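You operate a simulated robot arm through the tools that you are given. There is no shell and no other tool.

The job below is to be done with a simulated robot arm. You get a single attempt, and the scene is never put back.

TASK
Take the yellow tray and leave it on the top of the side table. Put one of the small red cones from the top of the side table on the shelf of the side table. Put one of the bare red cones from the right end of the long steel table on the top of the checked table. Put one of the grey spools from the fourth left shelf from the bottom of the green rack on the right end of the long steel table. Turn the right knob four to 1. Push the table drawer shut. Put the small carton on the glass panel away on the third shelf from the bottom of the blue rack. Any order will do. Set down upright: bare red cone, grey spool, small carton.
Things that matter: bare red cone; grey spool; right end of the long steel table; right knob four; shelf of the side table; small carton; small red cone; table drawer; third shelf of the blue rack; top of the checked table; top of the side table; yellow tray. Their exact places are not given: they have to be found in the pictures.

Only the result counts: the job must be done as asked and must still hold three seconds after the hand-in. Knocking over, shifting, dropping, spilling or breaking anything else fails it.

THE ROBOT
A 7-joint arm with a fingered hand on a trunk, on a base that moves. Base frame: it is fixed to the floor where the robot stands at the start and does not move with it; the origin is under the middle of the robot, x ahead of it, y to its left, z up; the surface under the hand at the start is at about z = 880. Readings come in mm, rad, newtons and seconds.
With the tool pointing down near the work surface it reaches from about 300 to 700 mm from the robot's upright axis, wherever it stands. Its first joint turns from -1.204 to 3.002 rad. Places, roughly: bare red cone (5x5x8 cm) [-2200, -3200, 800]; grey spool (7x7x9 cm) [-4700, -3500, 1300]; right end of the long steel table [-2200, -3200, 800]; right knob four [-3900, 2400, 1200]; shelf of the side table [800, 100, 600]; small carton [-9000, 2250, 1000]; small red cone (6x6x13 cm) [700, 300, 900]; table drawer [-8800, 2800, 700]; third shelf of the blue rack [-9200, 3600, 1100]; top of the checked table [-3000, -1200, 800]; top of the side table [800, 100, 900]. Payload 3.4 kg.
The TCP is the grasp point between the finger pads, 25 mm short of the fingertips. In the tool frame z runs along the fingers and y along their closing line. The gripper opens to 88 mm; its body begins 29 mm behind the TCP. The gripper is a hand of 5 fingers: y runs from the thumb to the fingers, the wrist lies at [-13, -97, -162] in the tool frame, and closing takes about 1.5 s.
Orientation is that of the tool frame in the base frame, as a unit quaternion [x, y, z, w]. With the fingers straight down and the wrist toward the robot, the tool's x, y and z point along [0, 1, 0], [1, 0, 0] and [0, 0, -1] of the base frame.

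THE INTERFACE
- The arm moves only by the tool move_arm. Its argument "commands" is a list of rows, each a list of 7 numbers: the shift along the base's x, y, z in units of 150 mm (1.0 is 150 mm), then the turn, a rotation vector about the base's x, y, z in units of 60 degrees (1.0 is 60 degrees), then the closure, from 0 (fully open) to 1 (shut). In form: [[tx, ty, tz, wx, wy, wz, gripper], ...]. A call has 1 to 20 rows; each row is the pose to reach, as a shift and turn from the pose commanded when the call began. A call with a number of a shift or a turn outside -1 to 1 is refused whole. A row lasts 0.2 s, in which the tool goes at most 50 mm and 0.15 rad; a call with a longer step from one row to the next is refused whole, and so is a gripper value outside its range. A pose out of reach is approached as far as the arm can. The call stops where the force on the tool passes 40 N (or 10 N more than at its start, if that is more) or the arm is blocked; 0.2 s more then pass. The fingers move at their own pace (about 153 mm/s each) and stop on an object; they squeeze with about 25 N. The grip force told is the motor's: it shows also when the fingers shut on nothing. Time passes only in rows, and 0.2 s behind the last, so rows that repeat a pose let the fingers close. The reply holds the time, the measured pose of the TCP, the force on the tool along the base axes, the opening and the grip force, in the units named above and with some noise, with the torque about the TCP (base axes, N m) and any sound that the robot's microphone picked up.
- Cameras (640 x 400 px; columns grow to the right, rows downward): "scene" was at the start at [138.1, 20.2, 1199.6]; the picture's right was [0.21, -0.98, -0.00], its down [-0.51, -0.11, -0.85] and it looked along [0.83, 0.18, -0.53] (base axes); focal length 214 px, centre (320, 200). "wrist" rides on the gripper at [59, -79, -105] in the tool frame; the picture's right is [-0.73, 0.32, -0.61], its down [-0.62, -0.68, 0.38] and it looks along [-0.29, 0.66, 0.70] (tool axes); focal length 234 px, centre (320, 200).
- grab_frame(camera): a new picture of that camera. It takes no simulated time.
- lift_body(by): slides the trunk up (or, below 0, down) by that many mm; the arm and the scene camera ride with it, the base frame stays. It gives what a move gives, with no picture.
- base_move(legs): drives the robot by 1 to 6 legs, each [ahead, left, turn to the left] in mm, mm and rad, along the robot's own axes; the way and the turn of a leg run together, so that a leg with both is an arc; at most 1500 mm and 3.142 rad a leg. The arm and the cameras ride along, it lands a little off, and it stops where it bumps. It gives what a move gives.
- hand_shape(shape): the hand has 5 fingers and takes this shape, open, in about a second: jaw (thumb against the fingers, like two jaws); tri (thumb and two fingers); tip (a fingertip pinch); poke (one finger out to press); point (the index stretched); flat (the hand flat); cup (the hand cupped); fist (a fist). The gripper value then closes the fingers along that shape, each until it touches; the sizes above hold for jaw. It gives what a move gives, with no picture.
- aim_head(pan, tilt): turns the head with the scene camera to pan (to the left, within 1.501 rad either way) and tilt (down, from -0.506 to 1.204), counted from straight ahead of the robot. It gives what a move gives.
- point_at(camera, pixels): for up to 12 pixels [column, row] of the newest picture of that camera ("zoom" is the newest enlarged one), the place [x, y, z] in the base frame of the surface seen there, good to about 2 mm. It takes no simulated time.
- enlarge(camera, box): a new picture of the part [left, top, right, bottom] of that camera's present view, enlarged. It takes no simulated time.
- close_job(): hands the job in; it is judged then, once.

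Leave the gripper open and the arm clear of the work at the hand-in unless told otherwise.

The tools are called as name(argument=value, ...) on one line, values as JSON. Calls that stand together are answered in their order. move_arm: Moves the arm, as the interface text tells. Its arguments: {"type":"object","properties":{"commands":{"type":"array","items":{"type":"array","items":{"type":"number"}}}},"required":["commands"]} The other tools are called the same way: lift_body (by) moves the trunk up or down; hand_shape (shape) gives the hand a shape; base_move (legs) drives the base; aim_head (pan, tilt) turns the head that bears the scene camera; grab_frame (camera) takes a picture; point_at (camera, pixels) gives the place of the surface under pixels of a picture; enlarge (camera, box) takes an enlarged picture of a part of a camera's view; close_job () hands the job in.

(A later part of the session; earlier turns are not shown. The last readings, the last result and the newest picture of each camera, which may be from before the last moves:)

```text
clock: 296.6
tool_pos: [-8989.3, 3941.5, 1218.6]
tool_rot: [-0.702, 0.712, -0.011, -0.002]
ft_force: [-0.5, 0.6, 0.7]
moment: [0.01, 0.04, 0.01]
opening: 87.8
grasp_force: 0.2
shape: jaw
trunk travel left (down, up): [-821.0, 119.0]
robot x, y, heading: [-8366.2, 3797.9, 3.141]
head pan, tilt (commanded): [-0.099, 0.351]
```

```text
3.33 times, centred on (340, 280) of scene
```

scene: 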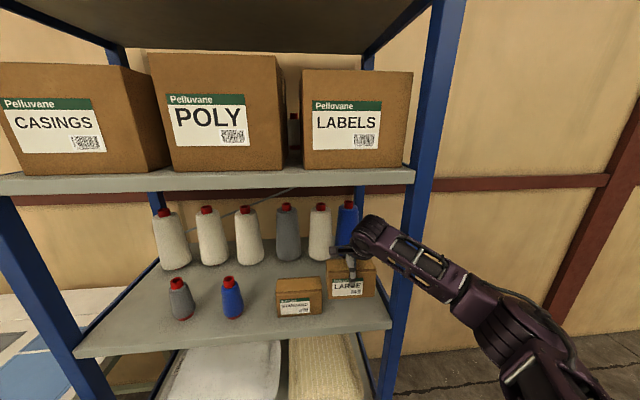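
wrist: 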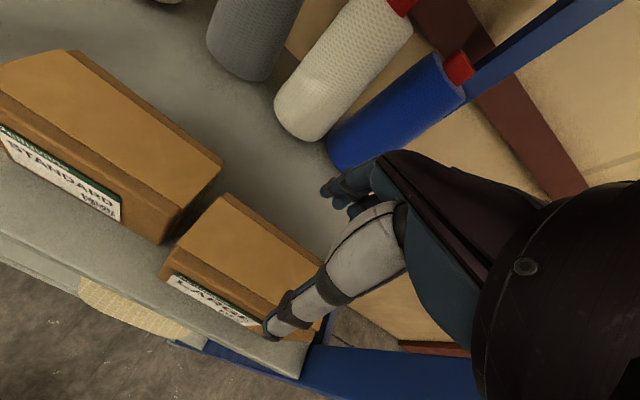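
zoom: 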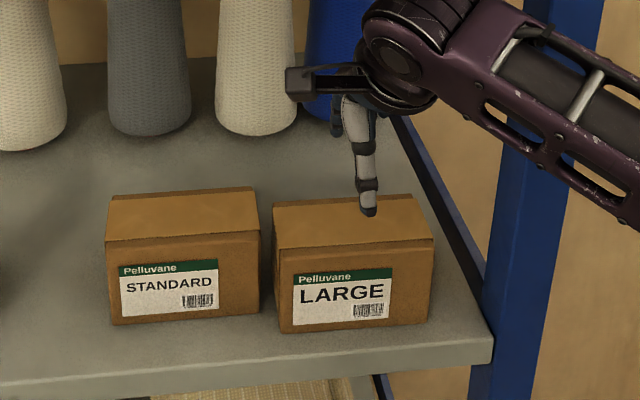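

The small carton stands on the third shelf of the blue rack. I back out, bring the arm closer, and go south to open floor.

base_move(legs=[[-350, 0, 0]])

move_arm(commands=[[0.25, 0, 0, 0, 0, 0, 0.0], [0.5, 0, 0, 0, 0, 0, 0.0], [0.75, 0, 0, 0, 0, 0, 0.0], [1.0, 0, 0, 0, 0, 0, 0.0], [1.0, 0, 0, 0, 0, 0, 0.0]])

base_move(legs=[[0, 1300, 0], [0, 0, 1.5], [0, 0, 0.9]])

aim_head(pan=0.0, tilt=0.2)

grab_frame(camera="scene")

```text
clock: 298.9
tool_pos: [-8641.5, 3941.2, 1219.1]
tool_rot: [-0.701, 0.713, -0.012, -0.002]
ft_force: [0.3, 0.3, 0.3]
moment: [-0.02, 0.0, 0.01]
opening: 88.0
grasp_force: 0.1
shape: jaw
trunk travel left (down, up): [-821.0, 119.0]
robot x, y, heading: [-8017.5, 3798.7, 3.136]
head pan, tilt (commanded): [-0.099, 0.351]
```

```text
clock: 300.1
tool_pos: [-8490.8, 3941.7, 1221.1]
tool_rot: [-0.701, 0.713, -0.012, -0.002]
ft_force: [-0.5, 0.1, 0.1]
moment: [0.01, 0.01, 0.03]
opening: 87.9
grasp_force: 0.0
shape: jaw
trunk travel left (down, up): [-821.0, 119.0]
robot x, y, heading: [-8015.2, 3799.6, 3.139]
head pan, tilt (commanded): [-0.099, 0.351]
```

```text
clock: 312.5
tool_pos: [-7777.2, 2076.3, 1220.7]
tool_rot: [0.924, 0.383, 0.007, -0.01]
ft_force: [0.2, 0.4, -0.2]
moment: [-0.01, 0.0, 0.03]
opening: 87.7
grasp_force: 0.0
shape: jaw
trunk travel left (down, up): [-821.0, 119.0]
robot x, y, heading: [-8017.8, 2510.7, -0.768]
head pan, tilt (commanded): [-0.099, 0.351]
```

```text
clock: 313.2
tool_pos: [-7778.3, 2076.2, 1220.5]
tool_rot: [0.924, 0.383, 0.007, -0.01]
ft_force: [0.4, -0.1, 0.0]
moment: [0.05, 0.0, -0.01]
opening: 87.7
grasp_force: 0.0
shape: jaw
trunk travel left (down, up): [-821.0, 119.0]
robot x, y, heading: [-8019.2, 2510.7, -0.775]
head pan, tilt (commanded): [0.0, 0.201]
```

```text
taken
```

scene: 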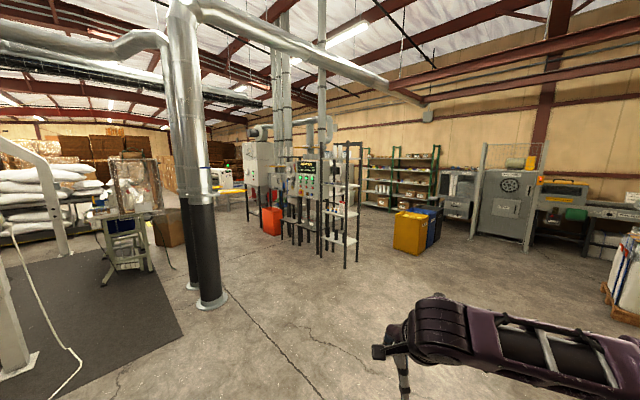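

point_at(camera="scene", pixels=[[400, 175], [370, 190], [435, 180], [410, 235], [345, 265], [270, 225], [170, 230], [300, 240], [460, 200], [210, 300], [330, 330], [230, 180]])

enlarge(camera="scene", box=[200, 110, 460, 280])

```text
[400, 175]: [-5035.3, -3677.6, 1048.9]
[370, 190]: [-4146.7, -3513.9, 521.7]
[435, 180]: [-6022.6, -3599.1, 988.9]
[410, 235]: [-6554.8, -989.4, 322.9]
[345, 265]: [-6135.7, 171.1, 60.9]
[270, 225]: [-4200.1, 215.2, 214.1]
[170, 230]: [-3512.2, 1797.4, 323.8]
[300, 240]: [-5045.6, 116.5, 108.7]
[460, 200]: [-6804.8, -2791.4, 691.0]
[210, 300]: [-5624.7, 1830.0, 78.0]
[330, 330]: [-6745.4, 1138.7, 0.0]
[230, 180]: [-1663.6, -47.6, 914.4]
```

```text
2.35 times, centred on (330, 195) of scene
```

zoom: 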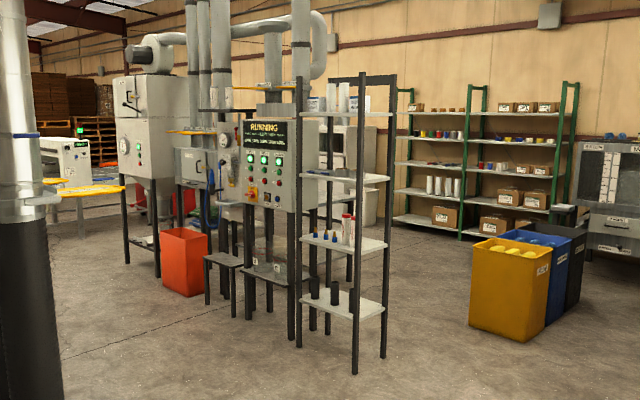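

The green rack (left bay x≈−4100…−5000) stands on the south wall. I drive over open floor to about (−7000, 300) and look again.

base_move(legs=[[1137, -432, 0], [1137, -433, 0]])

grab_frame(camera="scene")

point_at(camera="scene", pixels=[[150, 250], [200, 250], [250, 250], [300, 230], [340, 240], [400, 240], [420, 230], [100, 270], [280, 200], [330, 200], [380, 200], [240, 300]])

```text
clock: 325.3
tool_pos: [-6789.3, -190.9, 1222.0]
tool_rot: [0.93, 0.367, 0.007, -0.009]
ft_force: [-0.4, -0.7, -0.3]
moment: [-0.02, 0.0, -0.04]
opening: 88.0
grasp_force: 0.1
shape: jaw
trunk travel left (down, up): [-821.0, 119.0]
robot x, y, heading: [-7017.6, 251.2, -0.803]
head pan, tilt (commanded): [0.0, 0.201]
```

```text
taken
```

scene: 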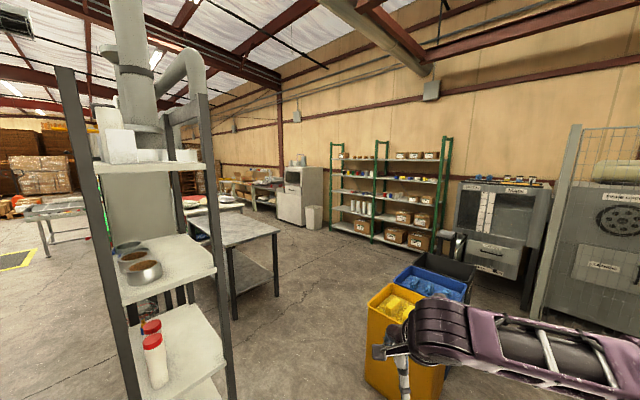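

```text
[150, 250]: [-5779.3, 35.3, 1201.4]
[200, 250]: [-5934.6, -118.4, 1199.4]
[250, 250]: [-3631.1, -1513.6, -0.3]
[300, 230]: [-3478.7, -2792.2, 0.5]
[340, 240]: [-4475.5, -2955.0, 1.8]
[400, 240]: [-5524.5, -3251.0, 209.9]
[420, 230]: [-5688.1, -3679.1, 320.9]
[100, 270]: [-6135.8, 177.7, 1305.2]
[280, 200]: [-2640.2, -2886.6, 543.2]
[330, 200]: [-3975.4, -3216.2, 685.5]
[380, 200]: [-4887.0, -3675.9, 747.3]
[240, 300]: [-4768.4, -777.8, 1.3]
```

point_at(camera="scene", pixels=[[225, 245], [277, 232], [235, 312], [276, 290], [370, 330], [375, 370], [395, 285], [475, 270], [425, 265], [200, 220], [245, 212], [225, 380]])

enlarge(camera="scene", box=[180, 140, 480, 300])

```text
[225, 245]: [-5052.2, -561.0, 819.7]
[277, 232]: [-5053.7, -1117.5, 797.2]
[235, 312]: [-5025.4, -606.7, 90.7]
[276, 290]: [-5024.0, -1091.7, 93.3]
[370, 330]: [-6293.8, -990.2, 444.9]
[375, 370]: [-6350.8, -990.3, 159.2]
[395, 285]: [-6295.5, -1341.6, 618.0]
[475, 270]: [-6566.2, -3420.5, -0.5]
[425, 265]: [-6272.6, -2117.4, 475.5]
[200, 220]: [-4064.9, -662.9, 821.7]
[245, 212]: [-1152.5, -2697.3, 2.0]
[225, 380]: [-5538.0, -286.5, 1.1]
```

```text
2.13 times, centred on (330, 220) of scene
```

zoom: 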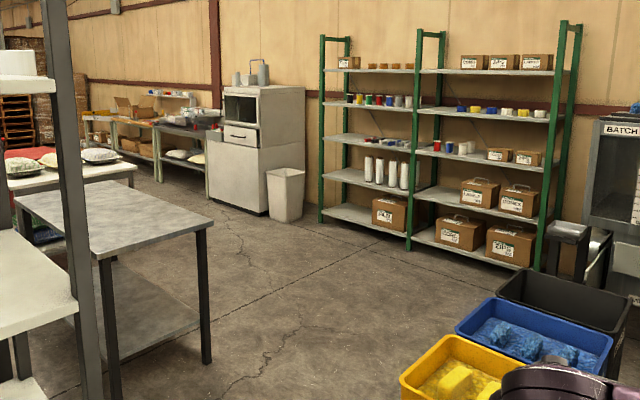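

I thread between the black rack and the bins, then on to the green rack: three legs to about (−4900, −2300).

base_move(legs=[[1207, 91, 0], [894, -148, 0]])

grab_frame(camera="scene")

```text
clock: 335.7
tool_pos: [-5371.5, -1733.6, 1222.0]
tool_rot: [0.927, 0.375, 0.007, -0.01]
ft_force: [0.1, -0.1, -0.1]
moment: [-0.02, -0.01, -0.01]
opening: 88.0
grasp_force: 0.1
shape: jaw
trunk travel left (down, up): [-821.0, 119.0]
robot x, y, heading: [-5606.8, -1292.9, -0.787]
head pan, tilt (commanded): [0.0, 0.201]
```

```text
taken
```

scene: 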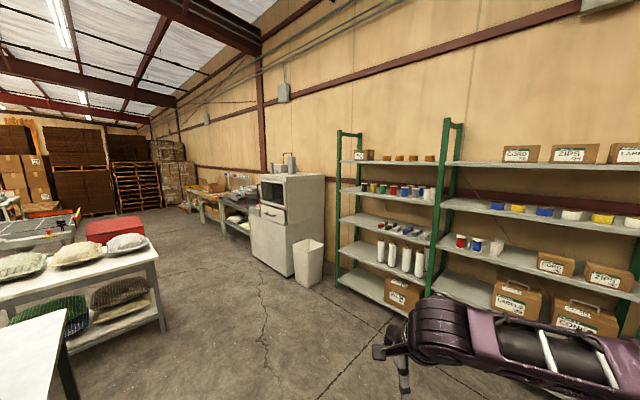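

enlarge(camera="scene", box=[320, 120, 470, 330])

point_at(camera="zoom", pixels=[[200, 60], [200, 145], [200, 205], [200, 260], [250, 310], [310, 130], [280, 130], [340, 110], [330, 140], [180, 140], [60, 200], [440, 150]])

```text
1.90 times, centred on (395, 225) of scene
```

zoom: 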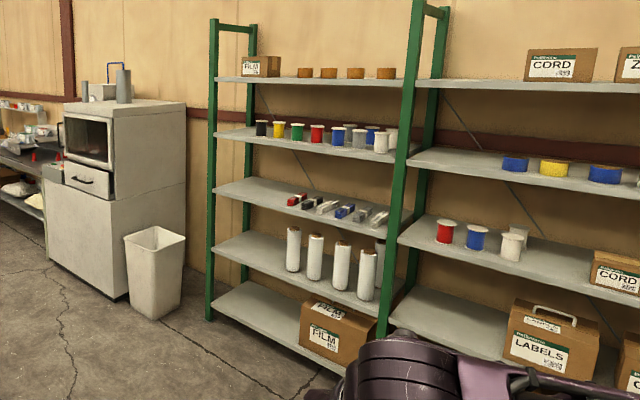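

```text
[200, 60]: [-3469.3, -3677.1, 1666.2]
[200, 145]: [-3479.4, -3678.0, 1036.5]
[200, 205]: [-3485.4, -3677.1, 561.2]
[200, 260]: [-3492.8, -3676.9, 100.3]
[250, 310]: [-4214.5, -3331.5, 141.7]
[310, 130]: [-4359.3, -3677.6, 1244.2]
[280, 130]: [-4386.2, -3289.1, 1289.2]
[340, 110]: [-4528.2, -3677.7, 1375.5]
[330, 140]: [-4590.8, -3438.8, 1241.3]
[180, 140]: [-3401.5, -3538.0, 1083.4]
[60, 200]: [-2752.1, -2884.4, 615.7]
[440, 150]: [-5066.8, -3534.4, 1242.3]
```

The 4th shelf of the left bay (z≈1241) carries small spools. I drive in front of it and face south.

base_move(legs=[[780, -122, 0], [780, -123, 0], [0, 0, -0.784]])

aim_head(pan=0.0, tilt=0.2)

grab_frame(camera="scene")

```text
clock: 345.7
tool_pos: [-4858.6, -3018.2, 1221.8]
tool_rot: [1.0, -0.011, 0.009, -0.006]
ft_force: [0.0, -0.8, 0.4]
moment: [0.04, -0.01, -0.03]
opening: 87.9
grasp_force: 0.0
shape: jaw
trunk travel left (down, up): [-821.0, 119.0]
robot x, y, heading: [-4712.1, -2547.4, -1.569]
head pan, tilt (commanded): [0.0, 0.201]
```

```text
clock: 346.3
tool_pos: [-4859.1, -3018.5, 1221.1]
tool_rot: [1.0, -0.01, 0.009, -0.006]
ft_force: [0.4, -0.1, -0.1]
moment: [0.02, 0.0, -0.02]
opening: 87.9
grasp_force: 0.0
shape: jaw
trunk travel left (down, up): [-821.0, 119.0]
robot x, y, heading: [-4712.7, -2540.8, -1.577]
head pan, tilt (commanded): [0.0, 0.201]
```

```text
taken
```

scene: 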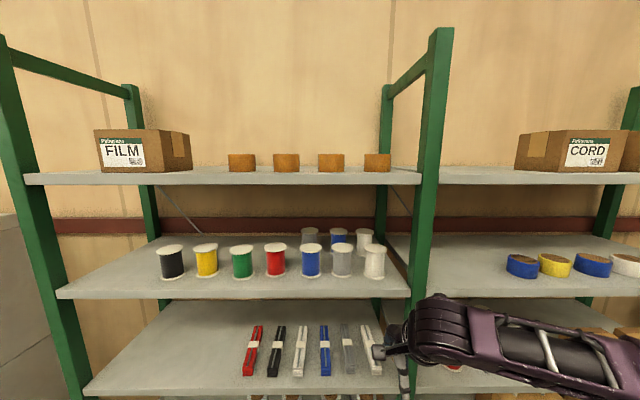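

I see front-row spools: black, yellow, green, red, blue, grey (341,260), white; and a second grey behind at (310,236). I'll take the front grey one and measure.

enlarge(camera="scene", box=[280, 210, 410, 300])

point_at(camera="zoom", pixels=[[302, 240], [280, 240], [324, 240], [302, 178], [302, 312], [152, 240], [465, 250], [302, 290], [302, 340], [302, 380], [150, 110], [400, 340]])

```text
4.44 times, centred on (345, 255) of scene
```

zoom: 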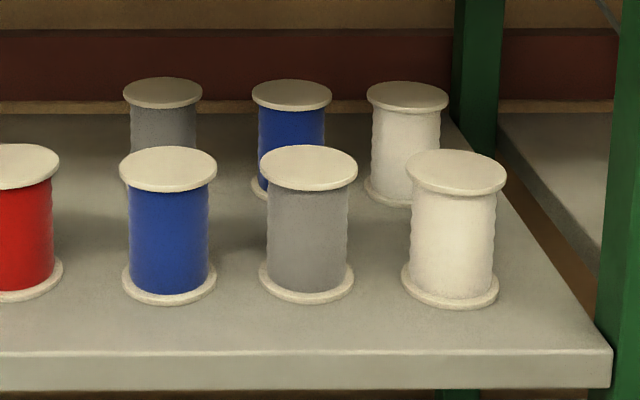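

```text
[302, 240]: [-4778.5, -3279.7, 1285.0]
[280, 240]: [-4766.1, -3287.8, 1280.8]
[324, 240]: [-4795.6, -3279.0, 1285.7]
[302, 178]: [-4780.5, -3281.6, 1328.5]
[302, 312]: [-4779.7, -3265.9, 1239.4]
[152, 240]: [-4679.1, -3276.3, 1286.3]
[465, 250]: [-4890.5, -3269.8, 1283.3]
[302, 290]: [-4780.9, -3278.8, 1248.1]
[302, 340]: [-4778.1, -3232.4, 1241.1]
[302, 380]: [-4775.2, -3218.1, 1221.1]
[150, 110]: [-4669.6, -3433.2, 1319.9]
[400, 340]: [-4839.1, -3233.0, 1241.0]
```

Grey spool: centre ≈(−4781, −3307), z 1241–1331; neighbours ~105 mm away, back row 120 mm behind. I raise the trunk and arm, then align the base.

lift_body(by=110)

move_arm(commands=[[0, 0, 0.17, 0, 0, 0, 0], [0, 0, 0.34, 0, 0, 0, 0], [0, 0, 0.34, 0, 0, 0, 0]])

base_move(legs=[[190, 80, 0]])

grab_frame(camera="scene")

grab_frame(camera="wrist")

```text
clock: 347.7
tool_pos: [-4859.1, -3018.2, 1330.6]
tool_rot: [1.0, -0.01, 0.01, -0.006]
ft_force: [0.6, -0.4, 0.0]
moment: [-0.03, -0.03, 0.01]
opening: 88.0
grasp_force: 0.1
shape: jaw
trunk travel left (down, up): [-931.0, 9.0]
robot x, y, heading: [-4714.7, -2545.7, -1.574]
head pan, tilt (commanded): [0.0, 0.201]
```

```text
clock: 348.5
tool_pos: [-4858.4, -3018.7, 1380.3]
tool_rot: [1.0, -0.011, 0.01, -0.008]
ft_force: [-0.2, 0.6, 0.3]
moment: [0.0, 0.01, 0.0]
opening: 88.1
grasp_force: 0.0
shape: jaw
trunk travel left (down, up): [-931.0, 9.0]
robot x, y, heading: [-4712.6, -2542.5, -1.575]
head pan, tilt (commanded): [0.0, 0.201]
```

```text
clock: 350.1
tool_pos: [-4779.4, -3202.7, 1381.1]
tool_rot: [1.0, -0.009, 0.009, -0.005]
ft_force: [0.0, -0.5, 1.2]
moment: [-0.03, 0.04, -0.01]
opening: 88.0
grasp_force: 0.0
shape: jaw
trunk travel left (down, up): [-931.0, 9.0]
robot x, y, heading: [-4634.4, -2732.0, -1.576]
head pan, tilt (commanded): [0.0, 0.201]
```

```text
taken
```

scene: 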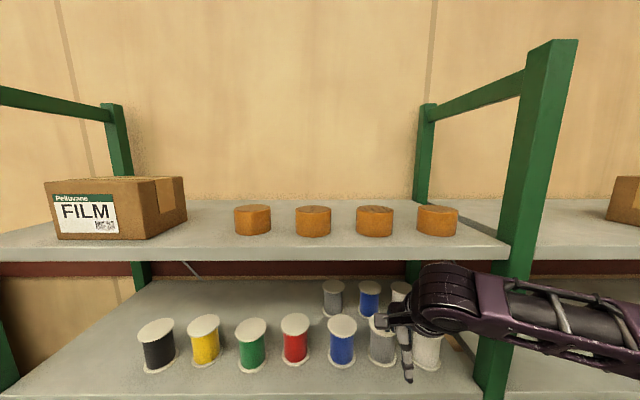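

```text
taken
```

wrist: 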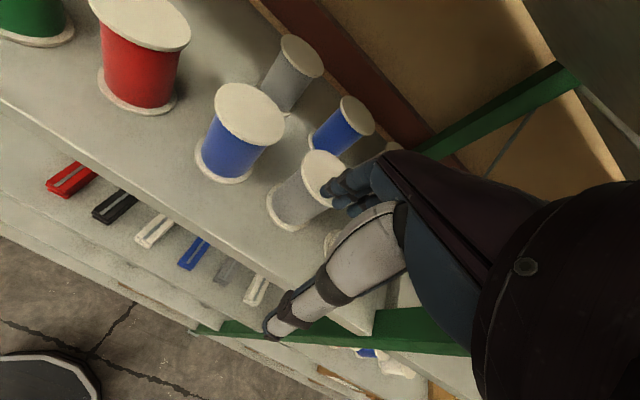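

point_at(camera="scene", pixels=[[445, 265], [480, 275], [520, 285], [560, 295], [620, 320], [515, 200], [495, 370], [420, 215], [490, 255]])

point_at(camera="wrist", pixels=[[322, 165], [300, 200], [285, 215], [248, 110], [240, 150], [350, 115], [330, 245], [290, 60]])

```text
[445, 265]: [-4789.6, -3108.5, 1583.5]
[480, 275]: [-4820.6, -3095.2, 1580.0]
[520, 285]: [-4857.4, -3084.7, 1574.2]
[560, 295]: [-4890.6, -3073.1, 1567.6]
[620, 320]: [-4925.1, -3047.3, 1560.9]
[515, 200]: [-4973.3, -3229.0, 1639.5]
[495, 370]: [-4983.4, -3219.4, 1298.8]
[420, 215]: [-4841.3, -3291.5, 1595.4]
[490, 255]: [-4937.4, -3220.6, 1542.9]
```

```text
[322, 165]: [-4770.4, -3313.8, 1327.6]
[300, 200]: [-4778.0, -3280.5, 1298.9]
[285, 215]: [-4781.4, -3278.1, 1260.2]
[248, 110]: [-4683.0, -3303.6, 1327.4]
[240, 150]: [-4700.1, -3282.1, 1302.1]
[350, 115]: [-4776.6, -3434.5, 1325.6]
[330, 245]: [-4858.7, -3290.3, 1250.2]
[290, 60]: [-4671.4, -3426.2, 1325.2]
```

point_at(camera="scene", pixels=[[300, 250], [300, 256], [300, 260], [300, 263], [420, 255], [420, 260], [470, 255], [470, 258], [200, 258], [350, 240], [380, 335], [382, 325]])

enlarge(camera="scene", box=[340, 230, 540, 390])

```text
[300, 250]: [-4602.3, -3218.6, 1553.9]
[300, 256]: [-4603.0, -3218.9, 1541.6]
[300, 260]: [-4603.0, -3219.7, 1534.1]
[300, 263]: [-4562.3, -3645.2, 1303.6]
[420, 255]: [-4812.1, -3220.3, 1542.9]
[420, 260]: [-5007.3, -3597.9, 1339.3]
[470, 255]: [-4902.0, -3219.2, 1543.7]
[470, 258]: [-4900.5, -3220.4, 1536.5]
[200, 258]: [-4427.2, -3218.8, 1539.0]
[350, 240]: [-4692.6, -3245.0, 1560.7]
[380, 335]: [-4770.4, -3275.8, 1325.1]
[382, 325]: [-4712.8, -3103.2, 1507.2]
```

```text
2.50 times, centred on (440, 310) of scene
```

zoom: 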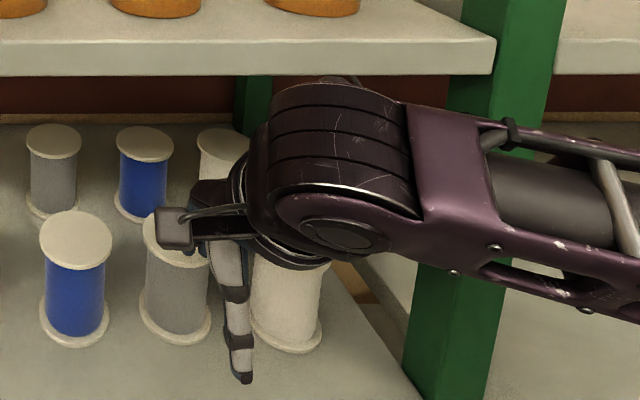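

The upper shelf's underside is z≈1533 at y≈−3219, so the wrist must stay outside it while high. I'll come in with a −15° tilt, then straighten while descending. First the tilted approach above the spool.

move_arm(commands=[[0.02, 0, -0.02, -0.125, 0, 0, 0], [0.04, 0, -0.047, -0.25, 0, 0, 0], [0.04, -0.22, -0.047, -0.25, 0, 0, 0], [0.04, -0.44, -0.047, -0.25, 0, 0, 0], [0.04, -0.64, -0.047, -0.25, 0, 0, 0], [0.04, -0.64, -0.047, -0.25, 0, 0, 0]])

grab_frame(camera="wrist")

enlarge(camera="scene", box=[340, 230, 540, 390])

```text
clock: 351.5
tool_pos: [-4771.9, -3304.8, 1373.8]
tool_rot: [0.992, -0.008, 0.011, 0.125]
ft_force: [0.2, 0.2, 0.3]
moment: [0.0, 0.02, -0.02]
opening: 88.0
grasp_force: 0.1
shape: jaw
trunk travel left (down, up): [-931.0, 9.0]
robot x, y, heading: [-4633.2, -2733.3, -1.576]
head pan, tilt (commanded): [0.0, 0.201]
```

```text
taken
```

wrist: 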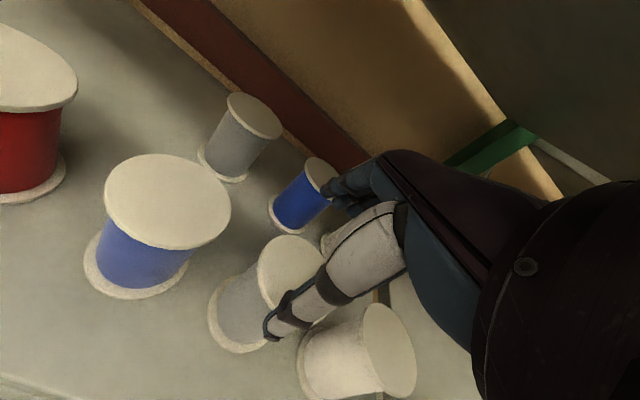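

```text
2.50 times, centred on (440, 310) of scene
```

zoom: 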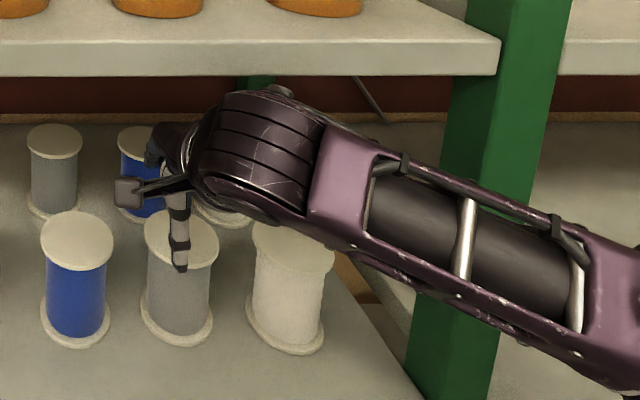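

The spool is on the tool axis as planned. I descend in three stages while straightening the hand: z≈1350 (12°), 1334 (8°), 1316 (0°).

move_arm(commands=[[0, 0.025, -0.08, 0.02, 0, 0, 0], [0, 0.025, -0.159, 0.04, 0, 0, 0], [0, 0.012, -0.265, 0.107, 0, 0, 0], [0, 0.012, -0.265, 0.107, 0, 0, 0]])

grab_frame(camera="wrist")

enlarge(camera="scene", box=[340, 230, 540, 390])

```text
clock: 352.5
tool_pos: [-4772.3, -3300.3, 1334.4]
tool_rot: [0.998, -0.009, 0.01, 0.069]
ft_force: [0.7, -0.6, 0.5]
moment: [0.02, -0.02, 0.02]
opening: 88.1
grasp_force: 0.0
shape: jaw
trunk travel left (down, up): [-931.0, 9.0]
robot x, y, heading: [-4631.0, -2732.9, -1.577]
head pan, tilt (commanded): [0.0, 0.201]
```

```text
taken
```

wrist: 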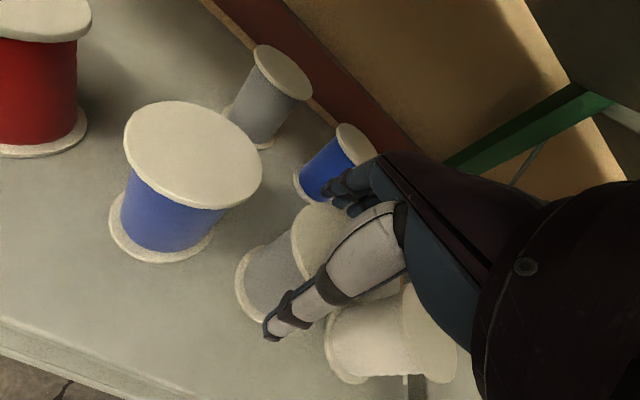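

```text
2.50 times, centred on (440, 310) of scene
```

zoom: 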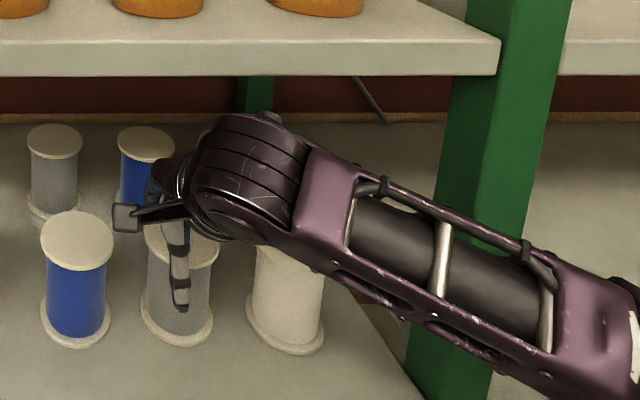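

No contact. Final stage: straighten to vertical at z≈1316, y≈−3306.

move_arm(commands=[[0, -0.022, -0.06, 0.067, 0, 0, 0], [0, -0.04, -0.12, 0.133, 0, 0, 0], [0, -0.04, -0.12, 0.133, 0, 0, 0]])

grab_frame(camera="wrist")

enlarge(camera="scene", box=[340, 230, 540, 390])

```text
clock: 353.3
tool_pos: [-4773.6, -3305.6, 1317.1]
tool_rot: [1.0, -0.009, 0.009, -0.002]
ft_force: [0.7, -1.0, -0.3]
moment: [-0.01, 0.02, 0.0]
opening: 88.0
grasp_force: 0.1
shape: jaw
trunk travel left (down, up): [-931.0, 9.0]
robot x, y, heading: [-4635.1, -2730.2, -1.579]
head pan, tilt (commanded): [0.0, 0.201]
```

```text
taken
```

wrist: 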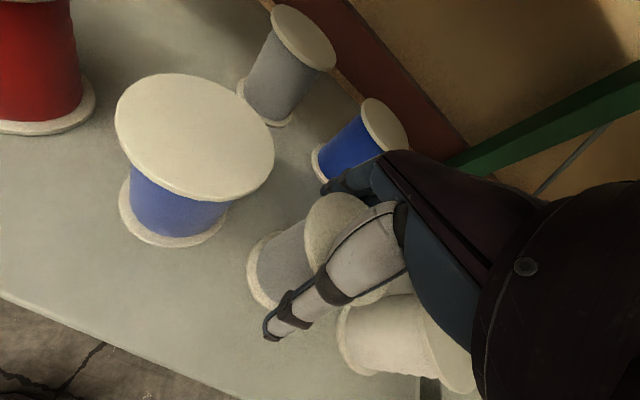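

```text
2.50 times, centred on (440, 310) of scene
```

zoom: 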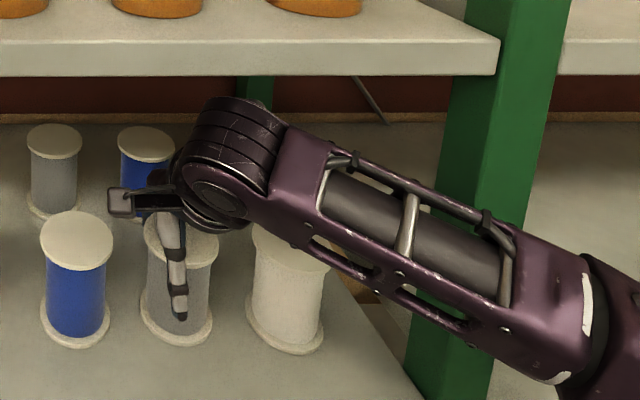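

In place, no contact. I close the fingers on the spool.

move_arm(commands=[[0, 0, 0, 0, 0, 0, 0.2], [0, 0, 0, 0, 0, 0, 0.4], [0, 0, 0, 0, 0, 0, 0.7], [0, 0, 0, 0, 0, 0, 1.0], [0, 0, 0, 0, 0, 0, 1.0], [0, 0, 0, 0, 0, 0, 1.0], [0, 0, 0, 0, 0, 0, 1.0]])

grab_frame(camera="wrist")

enlarge(camera="scene", box=[340, 230, 540, 390])

```text
clock: 354.9
tool_pos: [-4772.4, -3306.6, 1317.2]
tool_rot: [1.0, -0.01, 0.01, 0.0]
ft_force: [0.6, -0.8, 0.1]
moment: [-0.08, -0.05, 0.01]
opening: 42.4
grasp_force: 24.7
shape: jaw
trunk travel left (down, up): [-931.0, 9.0]
robot x, y, heading: [-4631.9, -2729.8, -1.574]
head pan, tilt (commanded): [0.0, 0.201]
```

```text
taken
```

wrist: 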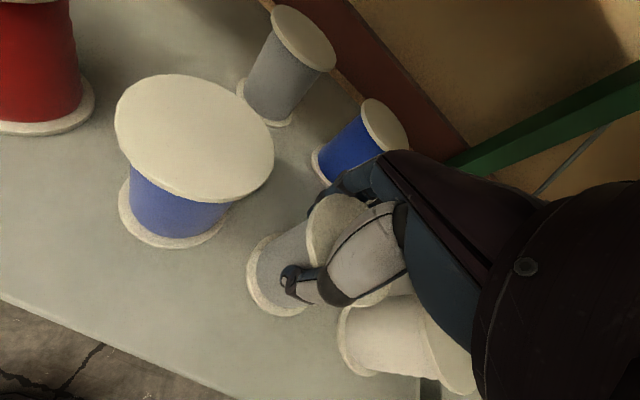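

```text
2.50 times, centred on (440, 310) of scene
```

zoom: 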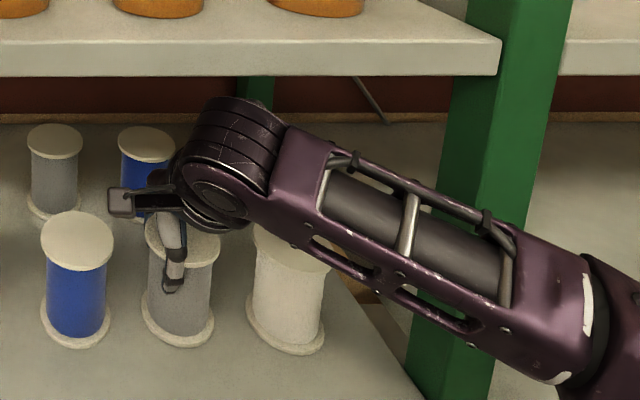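

Gripped (42 mm on the body, under the flange). I lift only 6 mm (the upper shelf is close) and pull straight out.

move_arm(commands=[[0, 0, 0.02, 0, 0, 0, 1.0], [0, 0, 0.042, 0, 0, 0, 1.0], [0, 0, 0.042, 0, 0, 0, 1.0]])

enlarge(camera="scene", box=[340, 230, 540, 390])

```text
clock: 355.7
tool_pos: [-4773.8, -3304.9, 1324.1]
tool_rot: [1.0, -0.009, 0.009, -0.002]
ft_force: [-0.6, -0.5, -2.0]
moment: [0.01, -0.01, -0.02]
opening: 42.4
grasp_force: 25.1
shape: jaw
trunk travel left (down, up): [-931.0, 9.0]
robot x, y, heading: [-4631.9, -2731.6, -1.577]
head pan, tilt (commanded): [0.0, 0.201]
```

```text
2.50 times, centred on (440, 310) of scene
```

zoom: 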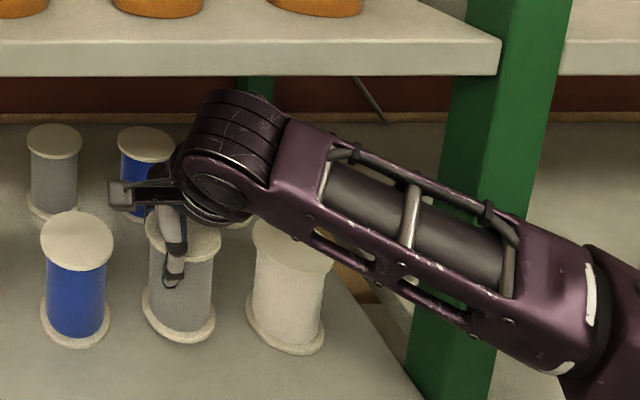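

move_arm(commands=[[0, 0.15, 0, 0, 0, 0, 1.0], [0, 0.4, 0, 0, 0, 0, 1.0], [0, 0.65, 0, 0, 0, 0, 1.0], [0, 0.85, 0.05, 0, 0, 0, 1.0], [0, 0.85, 0.05, 0, 0, 0, 1.0]])

grab_frame(camera="scene")

grab_frame(camera="wrist")

```text
clock: 356.9
tool_pos: [-4770.5, -3177.1, 1329.6]
tool_rot: [1.0, -0.009, 0.01, -0.002]
ft_force: [1.5, 0.1, -1.8]
moment: [0.05, -0.02, 0.01]
opening: 41.6
grasp_force: 25.1
shape: jaw
trunk travel left (down, up): [-931.0, 9.0]
robot x, y, heading: [-4633.2, -2729.2, -1.579]
head pan, tilt (commanded): [0.0, 0.201]
```

```text
taken
```

scene: 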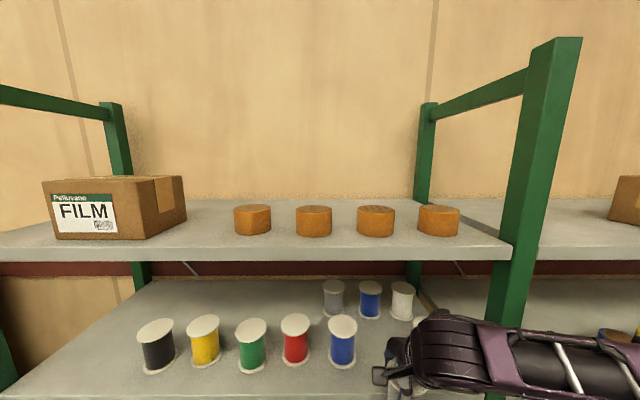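

```text
taken
```

wrist: 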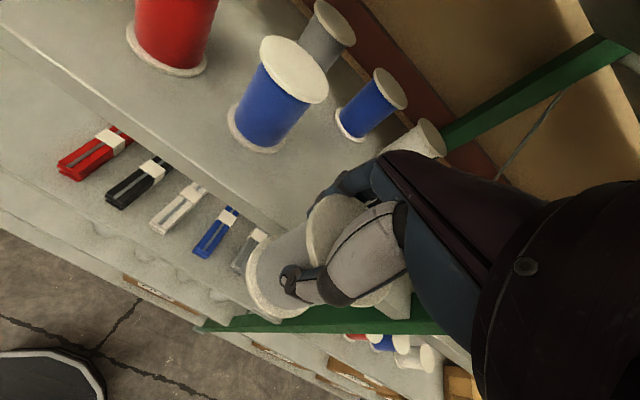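

The spool is out. I back the base 250 mm and check the remaining spools.

base_move(legs=[[-260, 0, 0]])

grab_frame(camera="scene")

grab_frame(camera="wrist")

```text
clock: 358.8
tool_pos: [-4770.5, -2915.5, 1329.2]
tool_rot: [1.0, -0.011, 0.01, -0.002]
ft_force: [0.6, 0.6, -2.3]
moment: [-0.01, 0.01, 0.03]
opening: 41.8
grasp_force: 24.7
shape: jaw
trunk travel left (down, up): [-931.0, 9.0]
robot x, y, heading: [-4632.5, -2467.0, -1.576]
head pan, tilt (commanded): [0.0, 0.201]
```

```text
taken
```

scene: 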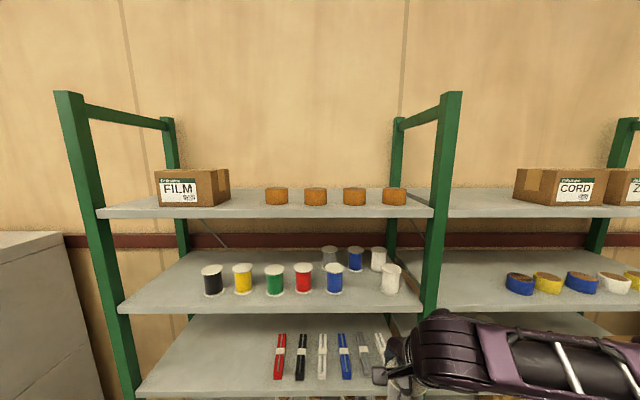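

```text
taken
```

wrist: 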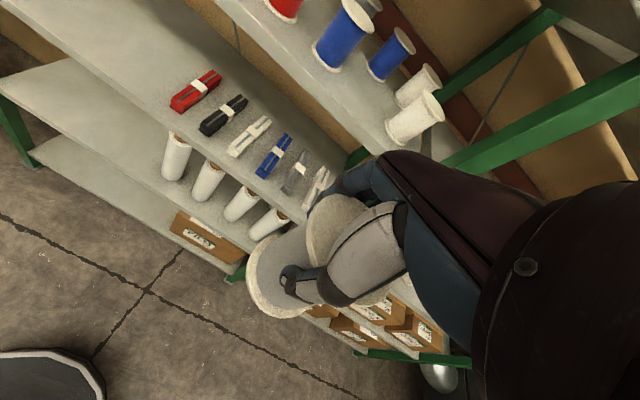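

All other spools still stand. I look to the left (east) for the steel table and the checked table.

aim_head(pan=1.4, tilt=0.3)

grab_frame(camera="scene")

enlarge(camera="scene", box=[80, 100, 560, 330])

```text
clock: 360.3
tool_pos: [-4769.3, -2914.6, 1330.6]
tool_rot: [1.0, -0.011, 0.009, -0.001]
ft_force: [0.3, 0.7, -2.5]
moment: [0.03, -0.02, 0.0]
opening: 42.0
grasp_force: 24.9
shape: jaw
trunk travel left (down, up): [-931.0, 9.0]
robot x, y, heading: [-4630.8, -2466.2, -1.579]
head pan, tilt (commanded): [1.4, 0.3]
```

```text
taken
```

scene: 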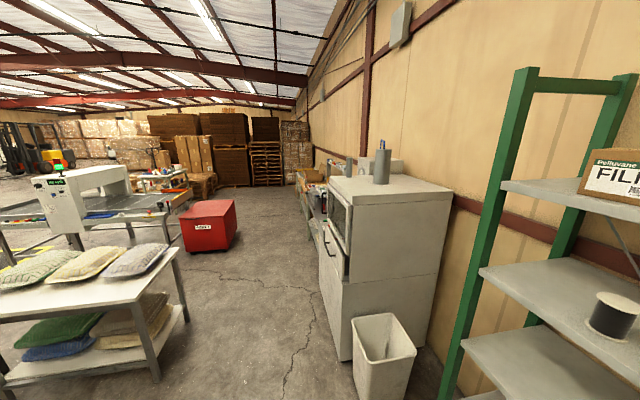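

```text
1.33 times, centred on (320, 215) of scene
```

zoom: 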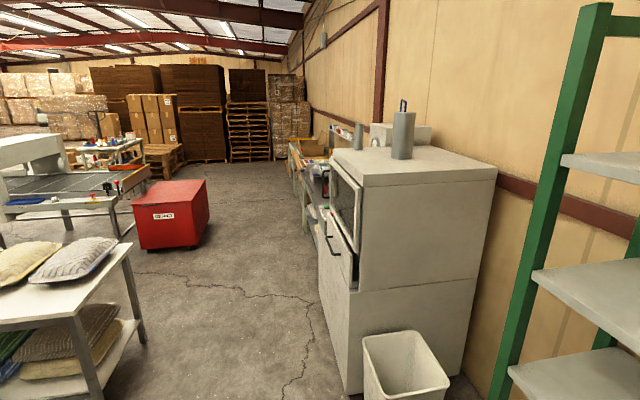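

point_at(camera="scene", pixels=[[170, 250], [150, 290], [90, 280], [205, 240], [240, 230], [350, 340], [320, 240], [355, 385], [150, 345], [280, 250], [310, 220], [305, 165]])

```text
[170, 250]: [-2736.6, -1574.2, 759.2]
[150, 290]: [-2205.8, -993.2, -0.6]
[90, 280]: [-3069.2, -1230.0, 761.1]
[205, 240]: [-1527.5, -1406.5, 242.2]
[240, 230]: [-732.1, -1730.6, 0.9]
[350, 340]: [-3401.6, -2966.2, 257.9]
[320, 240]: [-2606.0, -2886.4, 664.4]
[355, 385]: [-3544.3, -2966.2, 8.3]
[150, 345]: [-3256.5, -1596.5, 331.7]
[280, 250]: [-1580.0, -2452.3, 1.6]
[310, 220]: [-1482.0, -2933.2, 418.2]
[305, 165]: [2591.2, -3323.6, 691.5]
```

The pillow table at (−3070, −1230, z≈761) is the checked table; the steel table lies beyond the oven. I turn to face east and drive along the aisle (y≈−2260).

base_move(legs=[[0, 0, 1.575], [1450, 200, 0]])

aim_head(pan=-0.4, tilt=0.35)

grab_frame(camera="scene")

aim_head(pan=1.1, tilt=0.5)

grab_frame(camera="scene")

```text
clock: 371.5
tool_pos: [-2711.7, -2397.4, 1331.5]
tool_rot: [0.711, 0.704, 0.006, -0.008]
ft_force: [0.0, -0.5, -1.6]
moment: [0.02, -0.03, 0.01]
opening: 41.3
grasp_force: 25.5
shape: jaw
trunk travel left (down, up): [-931.0, 9.0]
robot x, y, heading: [-3158.0, -2265.3, 0.004]
head pan, tilt (commanded): [1.4, 0.3]
```

```text
clock: 373.3
tool_pos: [-2710.9, -2397.5, 1330.6]
tool_rot: [0.71, 0.704, 0.006, -0.008]
ft_force: [0.7, -0.1, -1.7]
moment: [0.03, -0.04, 0.0]
opening: 41.5
grasp_force: 24.9
shape: jaw
trunk travel left (down, up): [-931.0, 9.0]
robot x, y, heading: [-3160.1, -2264.1, -0.001]
head pan, tilt (commanded): [-0.4, 0.351]
```

```text
taken
```

scene: 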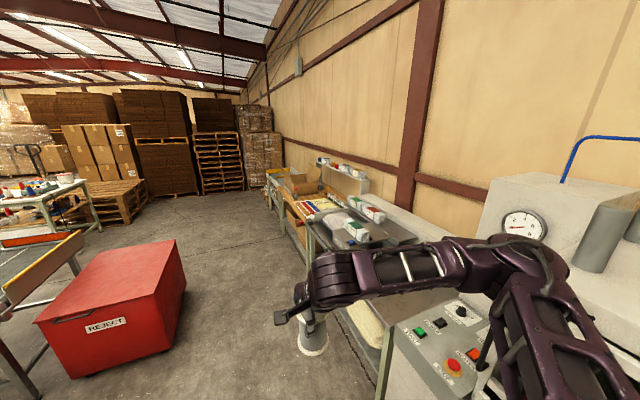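

```text
clock: 374.9
tool_pos: [-2712.7, -2398.4, 1330.7]
tool_rot: [0.71, 0.704, 0.006, -0.009]
ft_force: [0.5, -0.4, -1.4]
moment: [0.01, -0.02, 0.01]
opening: 41.4
grasp_force: 25.7
shape: jaw
trunk travel left (down, up): [-931.0, 9.0]
robot x, y, heading: [-3162.4, -2265.9, 0.009]
head pan, tilt (commanded): [1.1, 0.499]
```

```text
taken
```

scene: 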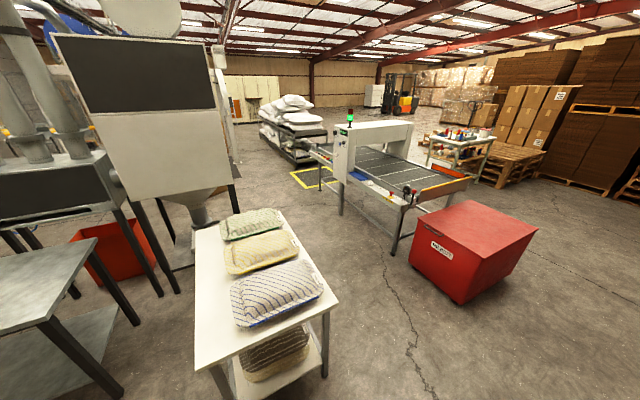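

point_at(camera="scene", pixels=[[458, 300], [412, 265], [535, 250], [200, 365], [325, 370], [230, 350], [210, 300], [260, 330], [335, 310], [205, 240], [290, 325], [250, 345]])

enlarge(camera="scene", box=[170, 190, 350, 400])

```text
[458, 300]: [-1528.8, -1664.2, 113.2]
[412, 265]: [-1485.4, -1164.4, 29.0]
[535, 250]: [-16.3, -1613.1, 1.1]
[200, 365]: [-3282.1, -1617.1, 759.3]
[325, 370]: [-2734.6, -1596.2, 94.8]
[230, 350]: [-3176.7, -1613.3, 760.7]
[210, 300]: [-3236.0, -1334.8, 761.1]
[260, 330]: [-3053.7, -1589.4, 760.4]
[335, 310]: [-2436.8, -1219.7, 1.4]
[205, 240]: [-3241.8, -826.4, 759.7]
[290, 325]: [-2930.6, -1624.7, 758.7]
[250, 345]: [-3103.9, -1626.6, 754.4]
```

```text
1.90 times, centred on (260, 295) of scene
```

zoom: 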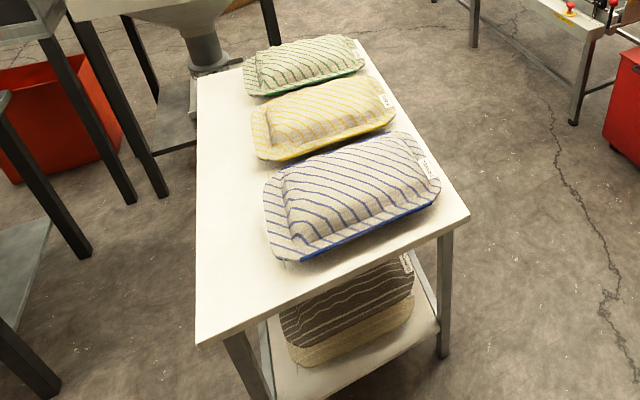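

The checked table has free strips at its south end (y −1630…−1520) and west side. Now the steel table: I drive 880 mm further east and look right.

base_move(legs=[[880, 50, 0]])

aim_head(pan=-1.35, tilt=0.6)

grab_frame(camera="scene")

```text
clock: 379.6
tool_pos: [-1821.2, -2356.2, 1329.5]
tool_rot: [0.715, 0.699, 0.006, -0.007]
ft_force: [-0.5, 0.3, -1.6]
moment: [0.03, 0.0, 0.0]
opening: 41.3
grasp_force: 25.1
shape: jaw
trunk travel left (down, up): [-931.0, 9.0]
robot x, y, heading: [-2268.3, -2211.3, -0.009]
head pan, tilt (commanded): [1.1, 0.499]
```

```text
clock: 381.9
tool_pos: [-1820.5, -2357.4, 1330.6]
tool_rot: [0.715, 0.699, 0.006, -0.008]
ft_force: [1.5, -0.3, -0.9]
moment: [0.03, 0.02, 0.02]
opening: 41.2
grasp_force: 24.8
shape: jaw
trunk travel left (down, up): [-931.0, 9.0]
robot x, y, heading: [-2268.1, -2214.8, -0.008]
head pan, tilt (commanded): [-1.349, 0.6]
```

```text
taken
```

scene: 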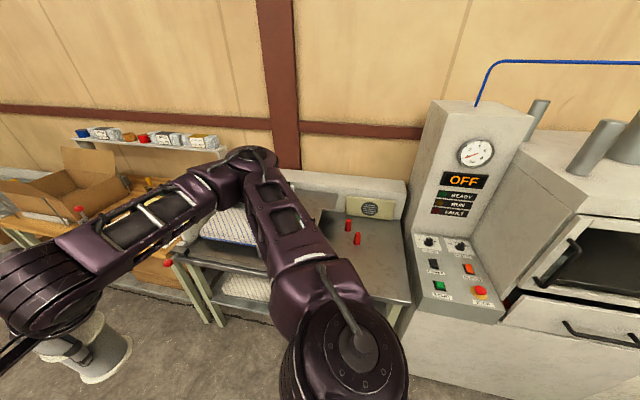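

point_at(camera="scene", pixels=[[348, 224], [357, 240], [385, 290], [400, 240], [440, 290], [420, 180], [200, 260], [370, 205], [240, 225], [510, 300], [405, 300], [330, 215]])

enlarge(camera="scene", box=[290, 160, 450, 320])

```text
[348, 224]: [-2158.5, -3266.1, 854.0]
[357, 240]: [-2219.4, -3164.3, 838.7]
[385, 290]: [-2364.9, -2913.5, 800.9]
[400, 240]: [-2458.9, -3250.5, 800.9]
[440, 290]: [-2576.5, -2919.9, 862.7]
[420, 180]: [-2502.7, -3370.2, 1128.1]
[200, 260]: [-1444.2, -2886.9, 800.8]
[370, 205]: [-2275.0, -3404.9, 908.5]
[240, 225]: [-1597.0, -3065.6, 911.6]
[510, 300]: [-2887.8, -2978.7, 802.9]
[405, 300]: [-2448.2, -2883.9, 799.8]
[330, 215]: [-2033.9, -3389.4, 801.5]
```

```text
2.50 times, centred on (370, 240) of scene
```

zoom: 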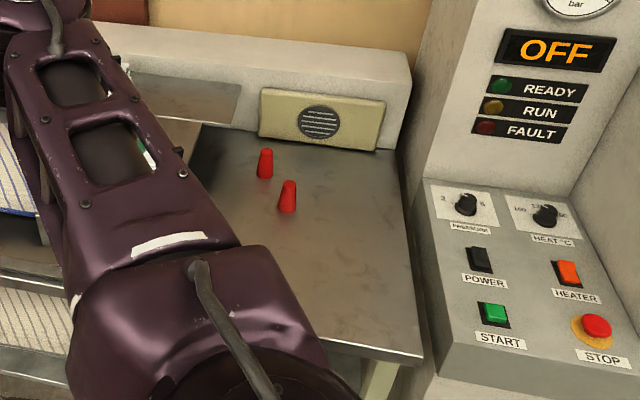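

Two bare red cones stand at (−2158,−3266) and (−2219,−3164) on the steel table (top z≈801, front edge y≈−2885). I'll set the spool at about (−2280, −3010). I turn to face south and approach.

base_move(legs=[[0, 0, -1.563], [200, 138, 0]])

lift_body(by=-300)

aim_head(pan=-0.1, tilt=0.5)

grab_frame(camera="scene")

grab_frame(camera="wrist")

```text
clock: 387.4
tool_pos: [-2255.4, -2860.5, 1331.1]
tool_rot: [1.0, 0.002, 0.01, 0.0]
ft_force: [0.1, 0.4, -1.3]
moment: [0.02, -0.06, -0.01]
opening: 40.6
grasp_force: 25.5
shape: jaw
trunk travel left (down, up): [-931.0, 9.0]
robot x, y, heading: [-2128.5, -2414.0, -1.552]
head pan, tilt (commanded): [-1.349, 0.6]
```

```text
clock: 390.4
tool_pos: [-2254.3, -2860.4, 1030.8]
tool_rot: [1.0, 0.001, 0.009, -0.001]
ft_force: [-0.1, 0.2, -2.5]
moment: [0.02, -0.03, -0.04]
opening: 40.5
grasp_force: 25.3
shape: jaw
trunk travel left (down, up): [-631.0, 309.0]
robot x, y, heading: [-2125.4, -2412.0, -1.553]
head pan, tilt (commanded): [-1.349, 0.6]
```

```text
clock: 391.8
tool_pos: [-2254.2, -2862.2, 1030.3]
tool_rot: [1.0, 0.001, 0.01, -0.002]
ft_force: [0.5, -0.4, -1.2]
moment: [0.01, -0.03, 0.01]
opening: 41.0
grasp_force: 25.3
shape: jaw
trunk travel left (down, up): [-631.0, 309.0]
robot x, y, heading: [-2131.8, -2411.1, -1.553]
head pan, tilt (commanded): [-0.099, 0.499]
```

```text
taken
```

scene: 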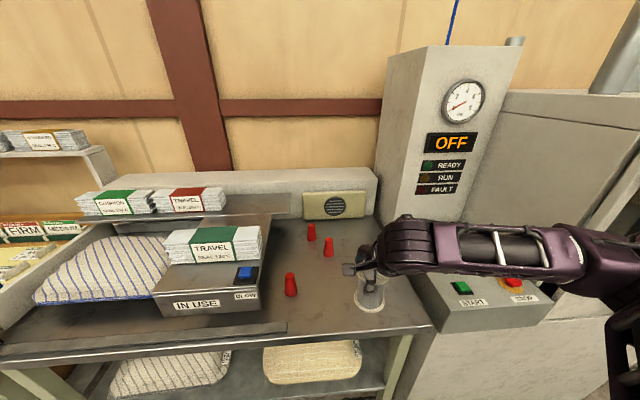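

```text
taken
```

wrist: 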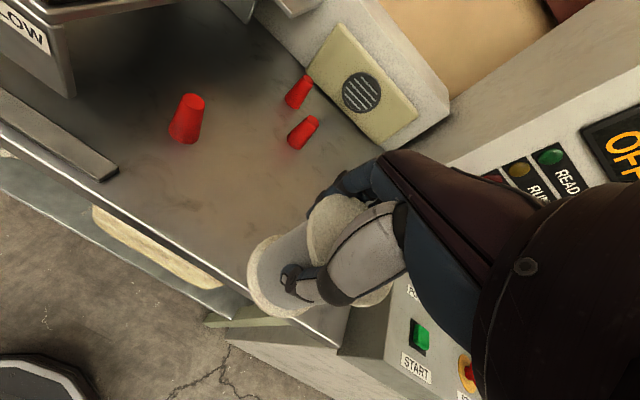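

point_at(camera="scene", pixels=[[311, 238], [328, 252], [291, 292], [370, 305], [400, 310], [420, 320], [440, 290], [350, 260], [340, 320], [262, 300], [290, 335], [500, 290]])

enlarge(camera="scene", box=[250, 200, 450, 350])

```text
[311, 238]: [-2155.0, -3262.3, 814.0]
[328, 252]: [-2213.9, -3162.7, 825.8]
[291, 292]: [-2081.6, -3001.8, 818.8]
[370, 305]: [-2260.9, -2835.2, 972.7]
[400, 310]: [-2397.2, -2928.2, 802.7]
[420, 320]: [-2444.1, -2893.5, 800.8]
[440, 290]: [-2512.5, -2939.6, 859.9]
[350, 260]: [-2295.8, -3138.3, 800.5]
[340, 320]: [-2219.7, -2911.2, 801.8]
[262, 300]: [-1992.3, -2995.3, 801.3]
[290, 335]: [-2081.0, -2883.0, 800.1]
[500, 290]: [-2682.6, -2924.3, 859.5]
```

```text
2.67 times, centred on (350, 275) of scene
```

zoom: 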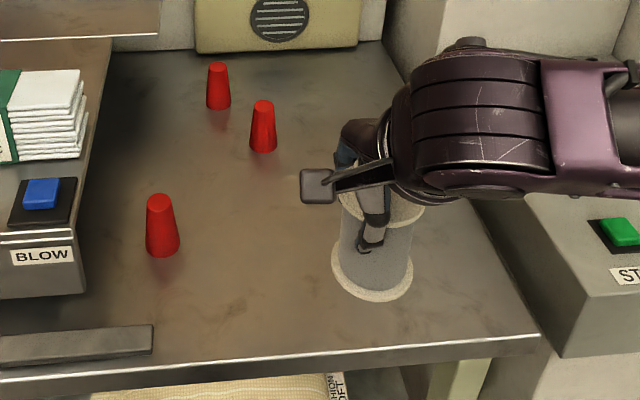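

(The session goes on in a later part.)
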